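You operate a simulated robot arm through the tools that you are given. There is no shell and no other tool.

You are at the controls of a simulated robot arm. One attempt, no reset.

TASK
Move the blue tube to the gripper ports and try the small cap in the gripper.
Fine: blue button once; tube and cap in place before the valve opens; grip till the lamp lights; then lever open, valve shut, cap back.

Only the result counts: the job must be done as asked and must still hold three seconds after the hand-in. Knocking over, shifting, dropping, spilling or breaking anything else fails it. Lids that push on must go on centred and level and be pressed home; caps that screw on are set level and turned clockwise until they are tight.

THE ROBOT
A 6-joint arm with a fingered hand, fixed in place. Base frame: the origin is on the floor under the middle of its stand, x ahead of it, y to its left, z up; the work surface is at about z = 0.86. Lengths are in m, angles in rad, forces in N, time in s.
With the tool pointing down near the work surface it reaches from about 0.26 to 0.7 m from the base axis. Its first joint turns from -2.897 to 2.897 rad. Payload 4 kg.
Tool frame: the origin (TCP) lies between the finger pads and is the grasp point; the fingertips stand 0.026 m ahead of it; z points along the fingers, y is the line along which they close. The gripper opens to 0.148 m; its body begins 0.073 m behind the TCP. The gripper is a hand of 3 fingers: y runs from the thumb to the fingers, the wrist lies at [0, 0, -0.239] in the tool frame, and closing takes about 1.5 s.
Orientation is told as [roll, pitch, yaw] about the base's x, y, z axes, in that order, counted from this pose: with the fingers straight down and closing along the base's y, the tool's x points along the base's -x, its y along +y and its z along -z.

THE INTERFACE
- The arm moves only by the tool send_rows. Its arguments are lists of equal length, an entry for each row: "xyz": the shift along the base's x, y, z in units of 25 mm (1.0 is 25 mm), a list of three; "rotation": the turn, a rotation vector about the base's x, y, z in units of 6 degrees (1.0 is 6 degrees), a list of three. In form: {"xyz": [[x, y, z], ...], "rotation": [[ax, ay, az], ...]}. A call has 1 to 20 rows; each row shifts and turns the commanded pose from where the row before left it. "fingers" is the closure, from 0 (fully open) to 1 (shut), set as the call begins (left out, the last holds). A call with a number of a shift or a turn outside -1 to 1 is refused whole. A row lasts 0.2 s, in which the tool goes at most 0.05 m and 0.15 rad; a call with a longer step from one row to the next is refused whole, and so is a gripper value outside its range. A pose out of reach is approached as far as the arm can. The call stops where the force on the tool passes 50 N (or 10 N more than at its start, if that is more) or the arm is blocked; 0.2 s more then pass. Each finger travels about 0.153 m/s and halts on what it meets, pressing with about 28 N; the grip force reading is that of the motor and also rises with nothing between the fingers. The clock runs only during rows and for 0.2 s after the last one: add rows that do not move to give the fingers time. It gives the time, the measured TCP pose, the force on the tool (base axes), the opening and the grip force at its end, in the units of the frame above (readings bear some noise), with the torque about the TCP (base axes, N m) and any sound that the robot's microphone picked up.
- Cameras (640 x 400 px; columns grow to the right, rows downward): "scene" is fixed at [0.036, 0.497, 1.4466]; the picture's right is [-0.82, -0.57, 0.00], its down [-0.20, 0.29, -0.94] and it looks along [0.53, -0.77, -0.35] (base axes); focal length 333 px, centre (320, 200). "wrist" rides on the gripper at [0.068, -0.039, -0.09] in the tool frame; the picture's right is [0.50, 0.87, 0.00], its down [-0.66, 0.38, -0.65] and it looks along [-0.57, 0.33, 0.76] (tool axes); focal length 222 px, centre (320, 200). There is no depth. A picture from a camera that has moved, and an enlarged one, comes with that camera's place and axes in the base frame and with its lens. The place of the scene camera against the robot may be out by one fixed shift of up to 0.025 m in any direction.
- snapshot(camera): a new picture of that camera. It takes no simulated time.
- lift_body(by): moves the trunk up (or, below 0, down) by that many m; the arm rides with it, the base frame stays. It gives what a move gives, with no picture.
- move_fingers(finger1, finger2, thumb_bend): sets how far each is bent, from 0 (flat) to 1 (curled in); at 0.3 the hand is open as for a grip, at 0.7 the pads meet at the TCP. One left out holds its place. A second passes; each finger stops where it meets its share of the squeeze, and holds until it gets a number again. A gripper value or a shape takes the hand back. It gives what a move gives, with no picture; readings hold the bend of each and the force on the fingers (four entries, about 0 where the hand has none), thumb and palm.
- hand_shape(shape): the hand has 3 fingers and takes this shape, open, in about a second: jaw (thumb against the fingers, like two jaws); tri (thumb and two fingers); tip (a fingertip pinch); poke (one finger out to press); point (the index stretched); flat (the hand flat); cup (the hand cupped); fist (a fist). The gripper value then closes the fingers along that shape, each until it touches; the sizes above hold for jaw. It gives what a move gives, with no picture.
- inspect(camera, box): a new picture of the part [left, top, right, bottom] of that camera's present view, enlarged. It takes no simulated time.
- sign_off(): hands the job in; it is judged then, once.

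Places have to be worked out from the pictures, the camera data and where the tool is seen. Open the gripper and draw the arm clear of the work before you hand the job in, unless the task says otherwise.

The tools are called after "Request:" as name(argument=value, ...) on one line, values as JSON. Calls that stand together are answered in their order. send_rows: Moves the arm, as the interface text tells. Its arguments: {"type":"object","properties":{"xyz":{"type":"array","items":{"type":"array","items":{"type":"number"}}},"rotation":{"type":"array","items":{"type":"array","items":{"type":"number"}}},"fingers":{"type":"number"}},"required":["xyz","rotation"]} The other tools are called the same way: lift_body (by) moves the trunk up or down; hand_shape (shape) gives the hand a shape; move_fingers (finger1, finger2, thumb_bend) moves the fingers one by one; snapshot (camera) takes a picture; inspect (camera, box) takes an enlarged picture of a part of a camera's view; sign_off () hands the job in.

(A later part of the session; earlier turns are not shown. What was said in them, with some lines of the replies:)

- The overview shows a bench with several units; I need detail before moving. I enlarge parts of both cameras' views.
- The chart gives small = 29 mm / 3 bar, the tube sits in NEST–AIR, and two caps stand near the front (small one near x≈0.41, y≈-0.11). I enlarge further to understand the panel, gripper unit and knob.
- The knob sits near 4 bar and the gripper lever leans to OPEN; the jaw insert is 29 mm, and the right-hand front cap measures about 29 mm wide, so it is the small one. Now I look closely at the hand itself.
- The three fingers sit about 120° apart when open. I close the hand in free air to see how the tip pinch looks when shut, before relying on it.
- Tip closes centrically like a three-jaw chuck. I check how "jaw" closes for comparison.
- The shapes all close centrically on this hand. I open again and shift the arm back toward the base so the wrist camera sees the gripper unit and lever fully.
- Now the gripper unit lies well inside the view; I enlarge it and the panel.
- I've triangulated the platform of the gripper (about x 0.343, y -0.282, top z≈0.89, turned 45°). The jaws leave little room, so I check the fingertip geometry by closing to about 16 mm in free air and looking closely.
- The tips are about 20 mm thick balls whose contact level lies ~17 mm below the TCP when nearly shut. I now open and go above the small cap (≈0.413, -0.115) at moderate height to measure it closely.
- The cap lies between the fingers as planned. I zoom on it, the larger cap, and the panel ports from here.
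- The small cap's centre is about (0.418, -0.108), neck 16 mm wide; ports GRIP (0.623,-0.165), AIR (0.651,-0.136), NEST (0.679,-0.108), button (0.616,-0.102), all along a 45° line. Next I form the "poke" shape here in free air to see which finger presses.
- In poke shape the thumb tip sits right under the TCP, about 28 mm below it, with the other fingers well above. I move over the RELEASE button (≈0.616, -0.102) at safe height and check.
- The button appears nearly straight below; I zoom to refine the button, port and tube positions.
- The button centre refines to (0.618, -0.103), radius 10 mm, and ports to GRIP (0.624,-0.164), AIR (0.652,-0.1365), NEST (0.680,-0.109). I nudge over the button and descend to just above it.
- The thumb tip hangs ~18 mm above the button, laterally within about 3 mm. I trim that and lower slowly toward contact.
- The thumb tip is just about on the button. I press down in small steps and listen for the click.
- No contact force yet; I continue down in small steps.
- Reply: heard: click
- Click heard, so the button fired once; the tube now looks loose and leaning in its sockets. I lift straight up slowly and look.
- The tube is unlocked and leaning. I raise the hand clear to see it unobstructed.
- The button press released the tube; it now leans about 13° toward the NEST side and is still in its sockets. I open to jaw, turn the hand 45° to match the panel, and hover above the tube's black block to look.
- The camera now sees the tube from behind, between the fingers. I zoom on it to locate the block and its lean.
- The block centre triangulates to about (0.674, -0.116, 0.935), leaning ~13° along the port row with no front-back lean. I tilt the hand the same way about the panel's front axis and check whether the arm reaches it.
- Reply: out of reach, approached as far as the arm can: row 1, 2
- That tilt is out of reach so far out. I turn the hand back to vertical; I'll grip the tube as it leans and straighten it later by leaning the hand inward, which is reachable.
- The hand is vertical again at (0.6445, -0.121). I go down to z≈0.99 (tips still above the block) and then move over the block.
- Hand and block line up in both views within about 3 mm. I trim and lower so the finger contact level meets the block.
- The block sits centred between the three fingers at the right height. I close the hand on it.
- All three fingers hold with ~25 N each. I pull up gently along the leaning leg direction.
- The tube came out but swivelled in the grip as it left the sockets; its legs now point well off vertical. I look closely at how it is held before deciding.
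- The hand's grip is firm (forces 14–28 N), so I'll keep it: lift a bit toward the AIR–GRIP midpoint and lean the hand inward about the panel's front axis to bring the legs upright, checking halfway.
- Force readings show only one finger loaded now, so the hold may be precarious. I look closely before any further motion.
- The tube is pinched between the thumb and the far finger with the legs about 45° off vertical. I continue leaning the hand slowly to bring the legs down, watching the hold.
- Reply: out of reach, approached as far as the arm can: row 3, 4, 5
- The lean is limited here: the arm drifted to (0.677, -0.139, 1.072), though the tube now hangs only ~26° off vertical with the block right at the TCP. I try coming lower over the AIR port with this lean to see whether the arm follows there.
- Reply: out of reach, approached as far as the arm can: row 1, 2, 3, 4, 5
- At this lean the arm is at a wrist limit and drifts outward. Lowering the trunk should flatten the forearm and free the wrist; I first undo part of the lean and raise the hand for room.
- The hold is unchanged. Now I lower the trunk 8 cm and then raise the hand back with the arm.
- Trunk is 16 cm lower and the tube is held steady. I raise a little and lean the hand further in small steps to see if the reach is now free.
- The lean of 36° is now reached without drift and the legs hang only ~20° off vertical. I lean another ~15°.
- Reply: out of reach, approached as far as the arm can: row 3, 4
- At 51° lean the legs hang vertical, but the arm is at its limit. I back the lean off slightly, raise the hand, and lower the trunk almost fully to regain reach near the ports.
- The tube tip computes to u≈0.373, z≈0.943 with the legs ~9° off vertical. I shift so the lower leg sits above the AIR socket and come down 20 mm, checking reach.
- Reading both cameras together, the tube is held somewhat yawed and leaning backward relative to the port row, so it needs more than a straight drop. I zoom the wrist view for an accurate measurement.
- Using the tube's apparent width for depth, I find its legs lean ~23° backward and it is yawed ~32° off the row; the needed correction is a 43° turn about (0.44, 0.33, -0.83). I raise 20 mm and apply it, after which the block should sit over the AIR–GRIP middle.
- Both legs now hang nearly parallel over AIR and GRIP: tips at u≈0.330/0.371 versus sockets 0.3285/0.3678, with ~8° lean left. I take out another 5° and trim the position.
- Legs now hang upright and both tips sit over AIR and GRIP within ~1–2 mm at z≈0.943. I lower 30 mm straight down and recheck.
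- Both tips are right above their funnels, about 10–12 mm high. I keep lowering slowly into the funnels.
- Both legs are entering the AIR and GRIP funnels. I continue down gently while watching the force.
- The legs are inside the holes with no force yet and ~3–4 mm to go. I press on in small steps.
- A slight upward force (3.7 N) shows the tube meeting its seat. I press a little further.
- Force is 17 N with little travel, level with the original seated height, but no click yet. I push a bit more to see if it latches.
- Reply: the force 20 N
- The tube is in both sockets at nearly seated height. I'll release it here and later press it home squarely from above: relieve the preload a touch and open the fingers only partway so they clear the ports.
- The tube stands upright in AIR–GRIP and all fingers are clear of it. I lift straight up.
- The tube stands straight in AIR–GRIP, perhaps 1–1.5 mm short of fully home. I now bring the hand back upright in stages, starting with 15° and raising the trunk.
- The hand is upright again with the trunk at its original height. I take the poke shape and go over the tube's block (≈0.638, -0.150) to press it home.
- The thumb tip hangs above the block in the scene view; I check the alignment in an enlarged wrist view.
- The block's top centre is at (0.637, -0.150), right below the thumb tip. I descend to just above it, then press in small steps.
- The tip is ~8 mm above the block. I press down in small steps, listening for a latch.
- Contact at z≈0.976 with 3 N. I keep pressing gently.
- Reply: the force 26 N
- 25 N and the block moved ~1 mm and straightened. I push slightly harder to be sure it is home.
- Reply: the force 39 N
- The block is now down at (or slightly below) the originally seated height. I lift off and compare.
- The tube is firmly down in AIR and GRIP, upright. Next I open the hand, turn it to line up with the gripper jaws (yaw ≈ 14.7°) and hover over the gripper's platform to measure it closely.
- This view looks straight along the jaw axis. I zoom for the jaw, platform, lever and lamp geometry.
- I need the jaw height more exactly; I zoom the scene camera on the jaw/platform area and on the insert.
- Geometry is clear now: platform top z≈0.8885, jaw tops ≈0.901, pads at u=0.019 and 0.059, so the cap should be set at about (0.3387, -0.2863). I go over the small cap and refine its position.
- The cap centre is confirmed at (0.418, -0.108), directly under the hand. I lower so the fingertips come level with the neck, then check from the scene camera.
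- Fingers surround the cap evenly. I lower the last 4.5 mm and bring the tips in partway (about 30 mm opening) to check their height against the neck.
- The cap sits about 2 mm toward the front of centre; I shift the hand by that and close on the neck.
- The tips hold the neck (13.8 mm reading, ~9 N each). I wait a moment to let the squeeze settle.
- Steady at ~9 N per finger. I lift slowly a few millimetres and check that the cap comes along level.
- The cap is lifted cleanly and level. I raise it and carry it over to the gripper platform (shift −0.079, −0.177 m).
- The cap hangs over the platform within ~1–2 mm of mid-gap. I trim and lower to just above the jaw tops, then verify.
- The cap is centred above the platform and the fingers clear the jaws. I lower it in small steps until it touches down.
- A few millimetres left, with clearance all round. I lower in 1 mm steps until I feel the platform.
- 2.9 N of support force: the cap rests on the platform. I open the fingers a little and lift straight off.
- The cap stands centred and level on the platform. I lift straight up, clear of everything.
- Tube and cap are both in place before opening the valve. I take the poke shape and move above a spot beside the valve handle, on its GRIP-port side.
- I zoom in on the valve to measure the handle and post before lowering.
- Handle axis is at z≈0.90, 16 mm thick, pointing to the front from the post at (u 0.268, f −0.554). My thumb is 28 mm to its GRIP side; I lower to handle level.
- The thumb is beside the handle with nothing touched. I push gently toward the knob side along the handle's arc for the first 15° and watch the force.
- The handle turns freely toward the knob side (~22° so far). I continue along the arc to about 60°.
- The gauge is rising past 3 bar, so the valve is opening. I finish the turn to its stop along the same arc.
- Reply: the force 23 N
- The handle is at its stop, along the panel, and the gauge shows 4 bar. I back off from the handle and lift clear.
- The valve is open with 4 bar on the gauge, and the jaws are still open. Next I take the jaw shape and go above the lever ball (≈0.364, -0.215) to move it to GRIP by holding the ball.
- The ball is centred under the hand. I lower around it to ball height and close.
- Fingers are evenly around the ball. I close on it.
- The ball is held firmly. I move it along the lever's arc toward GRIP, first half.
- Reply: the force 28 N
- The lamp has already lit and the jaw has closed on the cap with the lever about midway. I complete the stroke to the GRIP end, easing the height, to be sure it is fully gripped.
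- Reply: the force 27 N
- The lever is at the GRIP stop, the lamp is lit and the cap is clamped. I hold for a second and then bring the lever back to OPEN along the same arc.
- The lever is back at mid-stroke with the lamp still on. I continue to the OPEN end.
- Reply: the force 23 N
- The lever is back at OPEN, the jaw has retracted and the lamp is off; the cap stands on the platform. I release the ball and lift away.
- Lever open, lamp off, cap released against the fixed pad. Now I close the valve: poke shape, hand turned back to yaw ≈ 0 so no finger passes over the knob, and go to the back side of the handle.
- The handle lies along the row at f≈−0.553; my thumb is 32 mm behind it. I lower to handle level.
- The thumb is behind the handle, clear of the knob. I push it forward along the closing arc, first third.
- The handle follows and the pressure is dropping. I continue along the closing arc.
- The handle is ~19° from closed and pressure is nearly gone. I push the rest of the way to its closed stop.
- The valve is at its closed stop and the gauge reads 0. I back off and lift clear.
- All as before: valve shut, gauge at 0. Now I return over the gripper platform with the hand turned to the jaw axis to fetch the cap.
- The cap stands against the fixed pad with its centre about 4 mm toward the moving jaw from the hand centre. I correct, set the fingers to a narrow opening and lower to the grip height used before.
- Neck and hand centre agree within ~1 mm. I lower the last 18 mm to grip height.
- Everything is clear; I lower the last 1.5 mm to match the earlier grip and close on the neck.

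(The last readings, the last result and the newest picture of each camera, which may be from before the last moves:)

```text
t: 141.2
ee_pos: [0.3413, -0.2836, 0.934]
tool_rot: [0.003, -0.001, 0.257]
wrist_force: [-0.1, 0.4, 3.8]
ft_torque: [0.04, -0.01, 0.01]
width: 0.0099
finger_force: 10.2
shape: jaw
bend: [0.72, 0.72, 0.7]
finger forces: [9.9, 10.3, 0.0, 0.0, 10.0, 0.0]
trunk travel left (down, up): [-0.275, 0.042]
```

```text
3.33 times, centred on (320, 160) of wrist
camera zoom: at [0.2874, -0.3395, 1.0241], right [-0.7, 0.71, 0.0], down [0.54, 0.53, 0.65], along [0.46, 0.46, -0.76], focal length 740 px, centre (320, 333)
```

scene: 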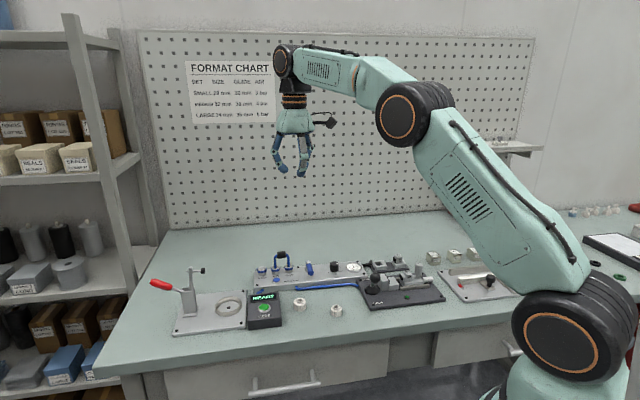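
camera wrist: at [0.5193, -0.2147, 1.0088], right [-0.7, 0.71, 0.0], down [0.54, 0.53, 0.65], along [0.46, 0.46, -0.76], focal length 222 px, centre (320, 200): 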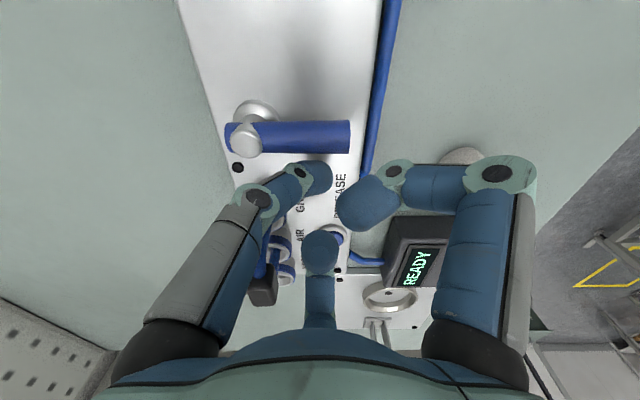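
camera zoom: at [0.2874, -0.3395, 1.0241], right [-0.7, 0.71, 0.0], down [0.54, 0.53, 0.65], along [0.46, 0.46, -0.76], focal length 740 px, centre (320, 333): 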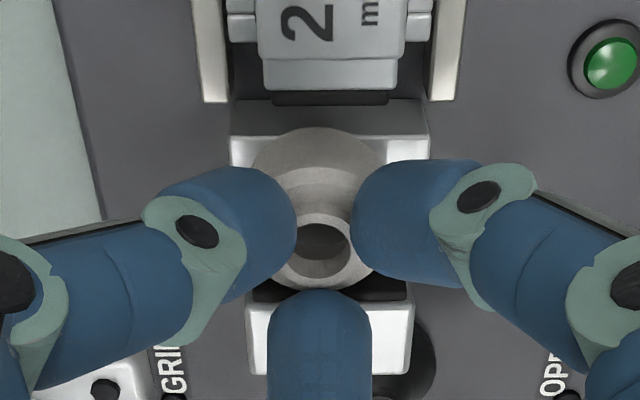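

The grip reads slightly narrower (9.9 mm) than the first time (13.8 mm), meaning it sits higher on the rim. I reopen slightly, go 1.5 mm lower and close again for a safer hold.

Request:
send_rows(xyz=[[0, 0, 0], [0, 0, 0], [0, 0, -0.07], [0, 0, 0]], rotation=[[0, 0, 0], [0, 0, 0], [0, 0, 0], [0, 0, 0]], fingers=0.8)

Request:
send_rows(xyz=[[0, 0, 0], [0, 0, 0], [0, 0, 0], [0, 0, 0], [0, 0, 0]], rotation=[[0, 0, 0], [0, 0, 0], [0, 0, 0], [0, 0, 0], [0, 0, 0]], fingers=1.0)

```text
t: 142.2
ee_pos: [0.3416, -0.2838, 0.9325]
tool_rot: [0.004, 0.0, 0.255]
wrist_force: [1.0, 0.9, 3.6]
ft_torque: [0.08, -0.11, -0.01]
width: 0.0297
finger_force: 0.2
shape: jaw
bend: [0.75, 0.76, 0.7]
finger forces: [0.0, 3.8, 0.0, 0.1, 0.0, 0.0]
trunk travel left (down, up): [-0.275, 0.042]
```

```text
t: 143.4
ee_pos: [0.3406, -0.2837, 0.9334]
tool_rot: [0.002, 0.0, 0.257]
wrist_force: [-4.7, -3.6, 11.8]
ft_torque: [-0.12, 0.18, 0.02]
width: 0.0168
finger_force: 10.1
shape: jaw
bend: [0.73, 0.77, 0.7]
finger forces: [13.8, 5.1, 0.1, 0.0, 11.2, 0.1]
trunk travel left (down, up): [-0.275, 0.042]
```

At this height the finger over the fixed jaw touches its top (uneven forces). I reopen, go back up ~1.2 mm to the previous height and grip there.

Request:
send_rows(xyz=[[0, 0, 0], [0, 0, 0], [0, 0, 0.05], [0, 0, 0]], rotation=[[0, 0, 0], [0, 0, 0], [0, 0, 0], [0, 0, 0]], fingers=0.78)

Request:
inspect(camera="scene", box=[376, 258, 416, 290])

Request:
inspect(camera="wrist", box=[256, 100, 384, 220])

```text
t: 144.4
ee_pos: [0.3416, -0.2836, 0.9317]
tool_rot: [0.002, -0.001, 0.257]
wrist_force: [-1.1, -0.1, -0.3]
ft_torque: [-0.02, 0.03, 0.03]
width: 0.0322
finger_force: 0.1
shape: jaw
bend: [0.76, 0.76, 0.7]
finger forces: [0.1, 0.0, 0.1, 0.0, 0.0, 0.0]
trunk travel left (down, up): [-0.275, 0.042]
```

```text
12.50 times, centred on (396, 274) of scene
camera zoom: at [0.036, 0.497, 1.4466], right [-0.82, -0.57, 0.0], down [-0.2, 0.29, -0.94], along [0.53, -0.77, -0.35], focal length 4164 px, centre (-630, -725)
```

zoom: 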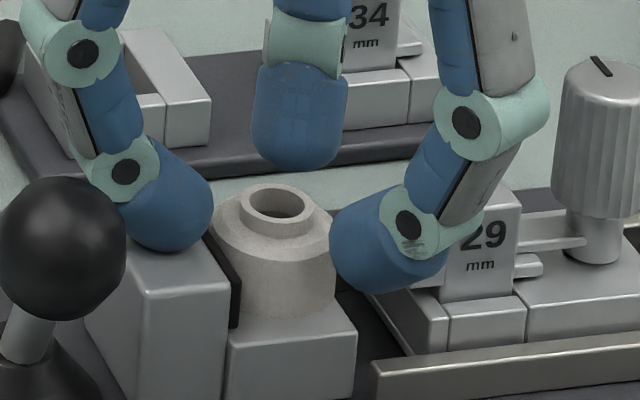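

```text
3.33 times, centred on (320, 160) of wrist
camera zoom: at [0.2868, -0.3394, 1.023], right [-0.7, 0.71, 0.0], down [0.54, 0.53, 0.65], along [0.46, 0.46, -0.76], focal length 740 px, centre (320, 333)
```

zoom: 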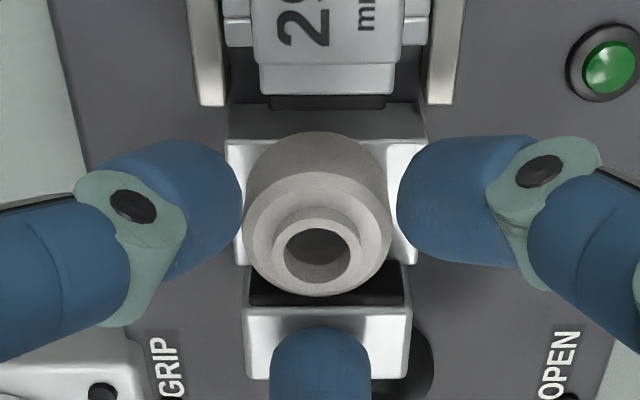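

Finger clear of the jaw again and the cap centred. I close.

Request:
send_rows(xyz=[[0, 0, 0], [0, 0, 0], [0, 0, 0], [0, 0, 0], [0, 0, 0]], rotation=[[0, 0, 0], [0, 0, 0], [0, 0, 0], [0, 0, 0], [0, 0, 0]], fingers=1.0)

Request:
inspect(camera="scene", box=[376, 258, 416, 290])

```text
t: 145.6
ee_pos: [0.3407, -0.2837, 0.9331]
tool_rot: [0.003, -0.001, 0.257]
wrist_force: [0.2, -0.1, 2.4]
ft_torque: [0.01, -0.01, -0.01]
width: 0.0149
finger_force: 9.7
shape: jaw
bend: [0.73, 0.73, 0.7]
finger forces: [8.4, 8.8, 0.0, 0.1, 7.9, 0.1]
trunk travel left (down, up): [-0.275, 0.042]
```

```text
12.50 times, centred on (396, 274) of scene
camera zoom: at [0.036, 0.497, 1.4466], right [-0.82, -0.57, 0.0], down [-0.2, 0.29, -0.94], along [0.53, -0.77, -0.35], focal length 4164 px, centre (-630, -725)
```

zoom: 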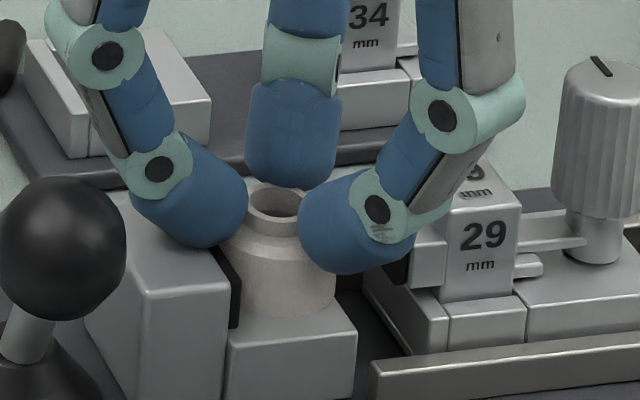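

Even forces of ~8 N at 14.9 mm: a good neck grip like the first one. I lift slowly and check.

Request:
send_rows(xyz=[[0, 0, 0.08], [0, 0, 0.1], [0, 0, 0.12], [0, 0, 0]], rotation=[[0, 0, 0], [0, 0, 0], [0, 0, 0], [0, 0, 0]])

Request:
inspect(camera="scene", box=[376, 258, 416, 290])

```text
t: 146.6
ee_pos: [0.3412, -0.2834, 0.9393]
tool_rot: [0.002, -0.001, 0.256]
wrist_force: [-0.8, -1.3, -0.2]
ft_torque: [-0.03, 0.02, 0.03]
width: 0.0149
finger_force: 10.2
shape: jaw
bend: [0.73, 0.73, 0.7]
finger forces: [8.3, 8.1, 0.0, 0.0, 8.0, 0.0]
trunk travel left (down, up): [-0.275, 0.042]
```

```text
12.50 times, centred on (396, 274) of scene
camera zoom: at [0.036, 0.497, 1.4466], right [-0.82, -0.57, 0.0], down [-0.2, 0.29, -0.94], along [0.53, -0.77, -0.35], focal length 4164 px, centre (-630, -725)
```

zoom: 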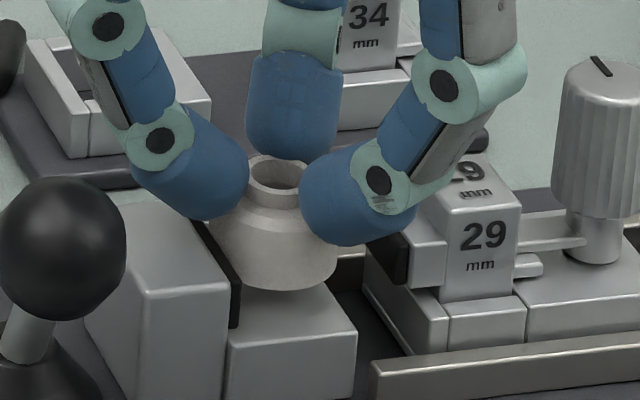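

The cap is lifted level. I raise it and carry it back to its original spot (shift +0.076, +0.178 m).

Request:
send_rows(xyz=[[0, 0, 0.5], [0, 0, 0.8], [0, 0, 0.8], [0, 0, 0.8], [0, 0, 0.4], [0.191, 0.445, 0], [0.381, 0.889, 0], [0.381, 0.889, 0], [0.381, 0.889, 0], [0.381, 0.889, 0], [0.381, 0.889, 0], [0.381, 0.889, 0], [0.381, 0.889, 0], [0.19, 0.444, 0], [0, 0, 0]], rotation=[[0, 0, 0], [0, 0, 0], [0, 0, 0], [0, 0, 0], [0, 0, 0], [0, 0, 0], [0, 0, 0], [0, 0, 0], [0, 0, 0], [0, 0, 0], [0, 0, 0], [0, 0, 0], [0, 0, 0], [0, 0, 0], [0, 0, 0]])

Request:
inspect(camera="scene", box=[296, 230, 392, 320])

Request:
inspect(camera="wrist", box=[256, 100, 384, 220])

```text
t: 149.8
ee_pos: [0.4173, -0.1041, 1.0237]
tool_rot: [0.001, -0.001, 0.256]
wrist_force: [-0.7, -0.3, -1.0]
ft_torque: [0.0, 0.01, 0.02]
width: 0.0149
finger_force: 9.9
shape: jaw
bend: [0.73, 0.73, 0.7]
finger forces: [8.2, 8.3, 0.0, 0.0, 7.9, 0.1]
trunk travel left (down, up): [-0.275, 0.042]
```

```text
4.44 times, centred on (344, 275) of scene
camera zoom: at [0.036, 0.497, 1.4466], right [-0.82, -0.57, 0.0], down [-0.2, 0.29, -0.94], along [0.53, -0.77, -0.35], focal length 1481 px, centre (213, -133)
```

zoom: 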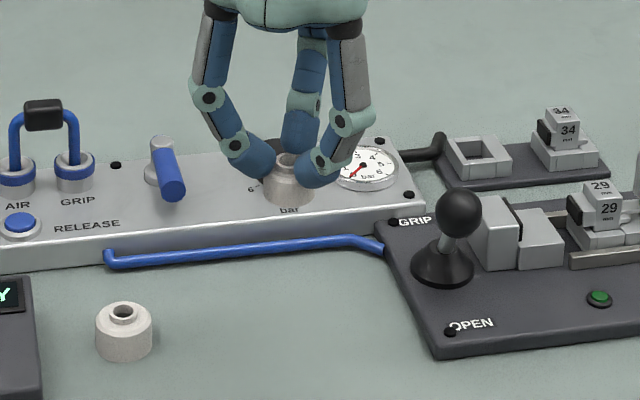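

```text
3.33 times, centred on (320, 160) of wrist
camera zoom: at [0.3633, -0.1619, 1.1135], right [-0.7, 0.71, 0.0], down [0.54, 0.53, 0.65], along [0.46, 0.46, -0.76], focal length 740 px, centre (320, 333)
```

zoom: 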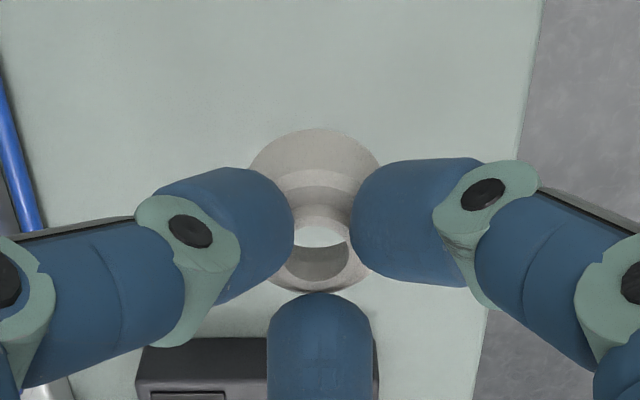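

The hand is back over the original spot within ~1 mm. I lower most of the way and then feel for the table.

Request:
send_rows(xyz=[[0, 0, -0.8], [0, 0, -0.9], [0, 0, -0.9], [0, 0, -0.9], [0, 0, -0.7], [0, 0, -0.3], [0, 0, 0]], rotation=[[0, 0, 0], [0, 0, 0], [0, 0, 0], [0, 0, 0], [0, 0, 0], [0, 0, 0], [0, 0, 0]])

Request:
inspect(camera="scene", box=[312, 285, 360, 321])

```text
t: 151.4
ee_pos: [0.4177, -0.1059, 0.9108]
tool_rot: [0.001, 0.0, 0.257]
wrist_force: [0.3, -0.1, 1.5]
ft_torque: [-0.03, 0.0, 0.01]
width: 0.0148
finger_force: 10.5
shape: jaw
bend: [0.73, 0.73, 0.7]
finger forces: [8.0, 8.1, 0.0, 0.0, 7.9, 0.1]
trunk travel left (down, up): [-0.275, 0.042]
```

```text
11.11 times, centred on (336, 303) of scene
camera zoom: at [0.036, 0.497, 1.4466], right [-0.82, -0.57, 0.0], down [-0.2, 0.29, -0.94], along [0.53, -0.77, -0.35], focal length 3702 px, centre (142, -944)
```

zoom: 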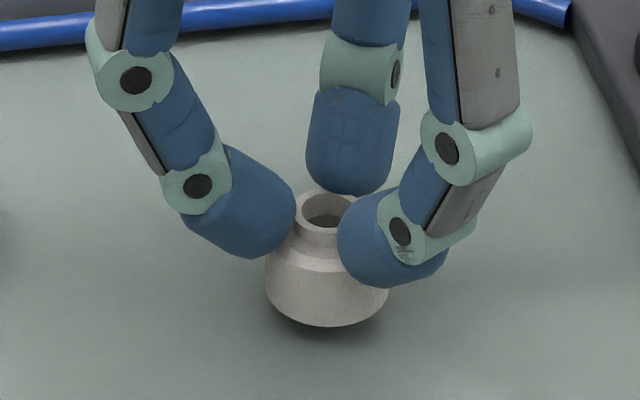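

About 7 mm to go and laterally right on the old spot. I lower gently until it touches.

Request:
send_rows(xyz=[[0.03, 0.03, -0.1], [0, 0, -0.1], [0, 0, -0.04], [0, 0, 0]], rotation=[[0, 0, 0], [0, 0, 0], [0, 0, 0], [0, 0, 0]])

Request:
send_rows(xyz=[[0, 0, -0.04], [0, 0, -0.04], [0, 0, 0]], rotation=[[0, 0, 0], [0, 0, 0], [0, 0, 0]])

Request:
inspect(camera="scene", box=[312, 285, 360, 321])

```text
t: 152.4
ee_pos: [0.4169, -0.1056, 0.9027]
tool_rot: [0.0, 0.0, 0.256]
wrist_force: [-0.7, 0.0, 0.1]
ft_torque: [0.03, 0.04, -0.01]
width: 0.0148
finger_force: 10.2
shape: jaw
bend: [0.73, 0.73, 0.7]
finger forces: [8.1, 8.0, 0.0, 0.0, 7.9, 0.0]
trunk travel left (down, up): [-0.275, 0.042]
```

```text
t: 153.2
ee_pos: [0.4173, -0.1055, 0.9033]
tool_rot: [0.001, -0.002, 0.258]
wrist_force: [-1.2, -1.2, 13.4]
ft_torque: [-0.01, 0.03, -0.02]
width: 0.015
finger_force: 9.6
shape: jaw
bend: [0.73, 0.73, 0.7]
finger forces: [10.6, 10.7, 0.1, 0.0, 11.1, 0.0]
trunk travel left (down, up): [-0.275, 0.042]
```

```text
11.11 times, centred on (336, 303) of scene
camera zoom: at [0.036, 0.497, 1.4466], right [-0.82, -0.57, 0.0], down [-0.2, 0.29, -0.94], along [0.53, -0.77, -0.35], focal length 3702 px, centre (142, -944)
```

zoom: 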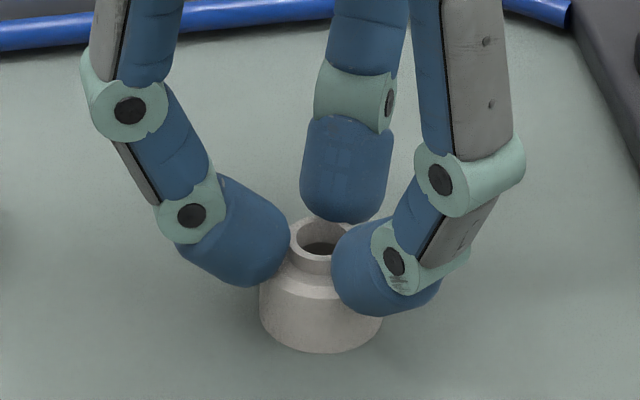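

The cap is down on the table (13 N), right where it was originally. I relieve the pressure, open, and lift off.

Request:
send_rows(xyz=[[0, 0, 0.04], [0, 0, 0]], rotation=[[0, 0, 0], [0, 0, 0]])

Request:
send_rows(xyz=[[0, 0, 0], [0, 0, 0], [0, 0, 0], [0, 0, 0]], rotation=[[0, 0, 0], [0, 0, 0], [0, 0, 0], [0, 0, 0]], fingers=0.55)

Request:
inspect(camera="scene", box=[304, 280, 368, 325])

```text
t: 153.8
ee_pos: [0.4188, -0.1044, 0.9023]
tool_rot: [0.003, -0.001, 0.257]
wrist_force: [0.1, -0.3, 2.0]
ft_torque: [-0.01, -0.05, -0.02]
width: 0.0152
finger_force: 10.1
shape: jaw
bend: [0.73, 0.73, 0.7]
finger forces: [8.7, 9.1, 0.0, 0.1, 9.4, 0.1]
trunk travel left (down, up): [-0.275, 0.042]
```

```text
t: 154.8
ee_pos: [0.4179, -0.105, 0.9026]
tool_rot: [0.002, 0.0, 0.256]
wrist_force: [-0.5, -0.7, 0.6]
ft_torque: [0.02, 0.02, 0.0]
width: 0.0662
finger_force: 0.2
shape: jaw
bend: [0.39, 0.39, 0.7]
finger forces: [0.0, 0.1, 0.0, 0.1, 0.0, 0.0]
trunk travel left (down, up): [-0.275, 0.042]
```

```text
8.89 times, centred on (336, 302) of scene
camera zoom: at [0.036, 0.497, 1.4466], right [-0.82, -0.57, 0.0], down [-0.2, 0.29, -0.94], along [0.53, -0.77, -0.35], focal length 2961 px, centre (178, -711)
```

zoom: 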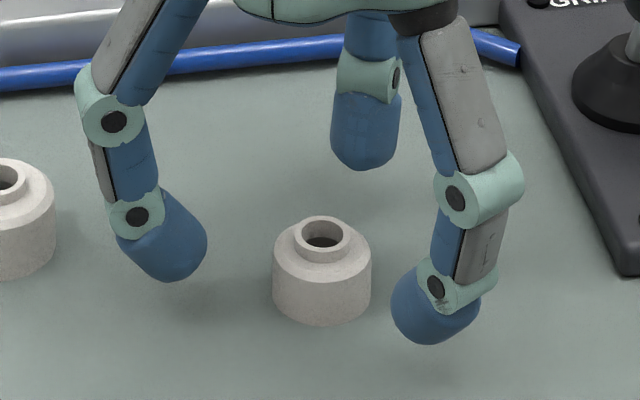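

The cap stands upright and free on the table. I lift straight up and move the arm back to a clear place, then check everything.

Request:
send_rows(xyz=[[0, 0, 0.3], [0, 0, 0.8], [0, 0, 1], [0, 0, 1], [0, 0, 1], [0, 0, 1], [0, 0, 1], [0, 0, 1], [0, 0, 1], [0, 0, 1], [-0.3, -0.6, 1], [-0.3, -0.6, 1], [-0.3, -0.6, 1], [-0.3, -0.6, 1], [-0.2, -0.6, 0], [-0.2, -0.6, 0], [0, 0, 0]], rotation=[[0, 0, 0], [0, 0, 0], [0, 0, 0], [0, 0, 0], [0, 0, 0], [0, 0, 0], [0, 0, 0], [0, 0, 0], [0, 0, 0], [0, 0, 0], [0, 0, 0], [0, 0, 0], [0, 0, 0], [0, 0, 0], [0, 0, 0], [0, 0, 0], [0, 0, 0]], fingers=0)

Request:
snapshot(camera="scene")

Request:
inspect(camera="scene", box=[240, 235, 400, 335])

Request:
inspect(camera="scene", box=[250, 245, 314, 285])

Request:
inspect(camera="scene", box=[285, 290, 349, 330])

Request:
inspect(camera="scene", box=[350, 220, 510, 320])

```text
t: 158.4
ee_pos: [0.3769, -0.1958, 1.2302]
tool_rot: [0.002, -0.001, 0.255]
wrist_force: [-0.1, 0.5, 0.1]
ft_torque: [0.01, 0.01, -0.01]
width: 0.1478
finger_force: 0.0
shape: jaw
bend: [0.3, 0.3, 0.3]
finger forces: [0.0, 0.0, 0.0, 0.1, 0.0, 0.0]
trunk travel left (down, up): [-0.275, 0.042]
```

```text
taken
```

scene: 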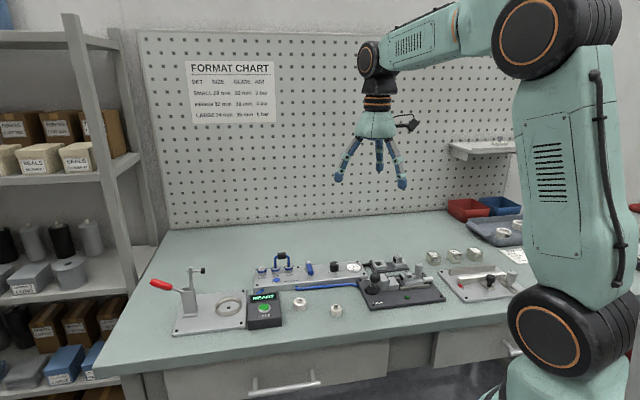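

```text
4.00 times, centred on (320, 285) of scene
camera zoom: at [0.036, 0.497, 1.4466], right [-0.82, -0.57, 0.0], down [-0.2, 0.29, -0.94], along [0.53, -0.77, -0.35], focal length 1332 px, centre (320, -140)
```

zoom: 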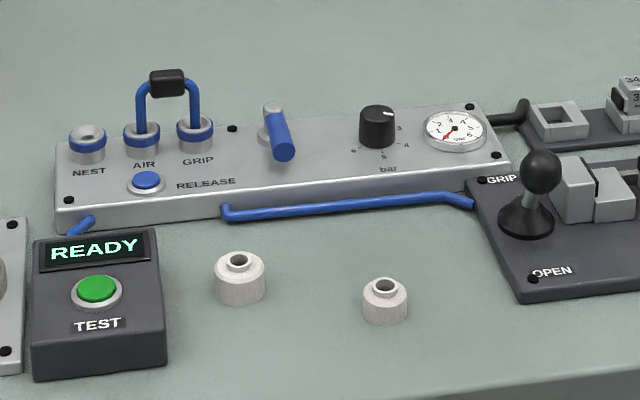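

```text
10.00 times, centred on (282, 265) of scene
camera zoom: at [0.036, 0.497, 1.4466], right [-0.82, -0.57, 0.0], down [-0.2, 0.29, -0.94], along [0.53, -0.77, -0.35], focal length 3331 px, centre (700, -450)
```

zoom: 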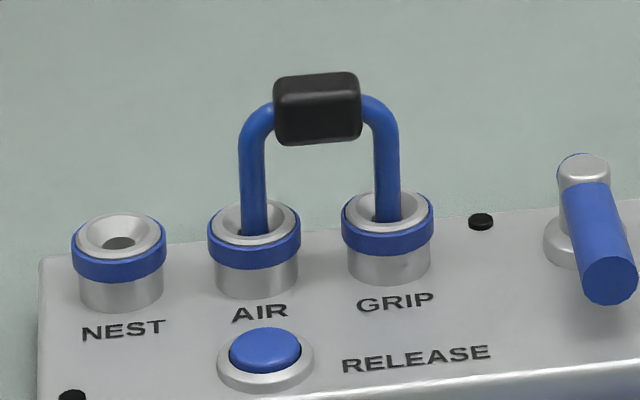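

```text
10.00 times, centred on (317, 310) of scene
camera zoom: at [0.036, 0.497, 1.4466], right [-0.82, -0.57, 0.0], down [-0.2, 0.29, -0.94], along [0.53, -0.77, -0.35], focal length 3331 px, centre (350, -900)
```

zoom: 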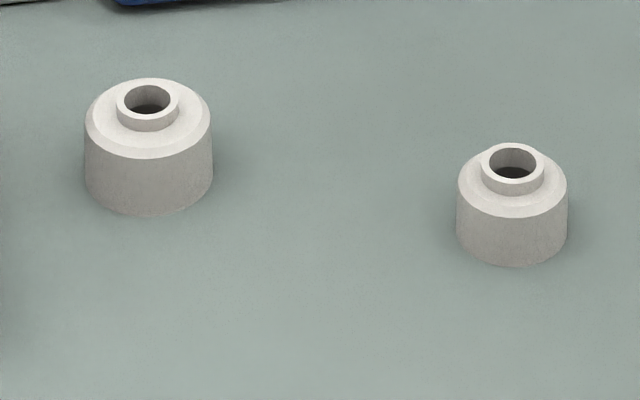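

```text
4.00 times, centred on (430, 270) of scene
camera zoom: at [0.036, 0.497, 1.4466], right [-0.82, -0.57, 0.0], down [-0.2, 0.29, -0.94], along [0.53, -0.77, -0.35], focal length 1332 px, centre (-120, -80)
```

zoom: 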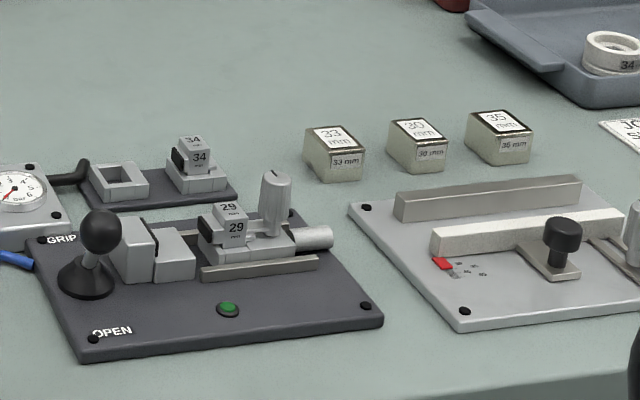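

All checks out: the tube is seated upright in AIR–GRIP, the valve is shut with the gauge at 0, and the lever is at OPEN. The small cap is back within 1–2 mm of its first position, and everything else is unmoved. The hand is open and clear, so I hand the job in.

Request:
sign_off()

```text
The job is handed in.
```

The job is done and handed in: the blue tube now joins the AIR and GRIP ports, and the small cap was tried in the gripper and put back. I have had no verdict from the judging yet.

- **Blue button:** I pressed it once and heard it click; the tube came loose.
- **Tube:** It turned in the hand as it came out of its sockets, so I had to realign it before inserting it. It stands upright in AIR and GRIP. I heard no click when I pressed it down, but air passed through and the gripper worked.
- **Cap and valve:** The cap was on the gripper platform before I opened the valve. The gauge then showed 4 bar.
- **Grip:** With the lever at GRIP, the jaw closed on the cap and the lamp lit. I then moved the lever back to OPEN, and the jaw and lamp released.
- **At hand-in:** The valve is shut and the gauge reads 0. The cap stands within about 2 mm of where it was, nothing else I could see in the pictures had moved, and the arm is clear with the hand open.

The format chart lists 3 bar for the small set, but the regulator was at 4 bar. I left it alone because you did not ask for it to change.
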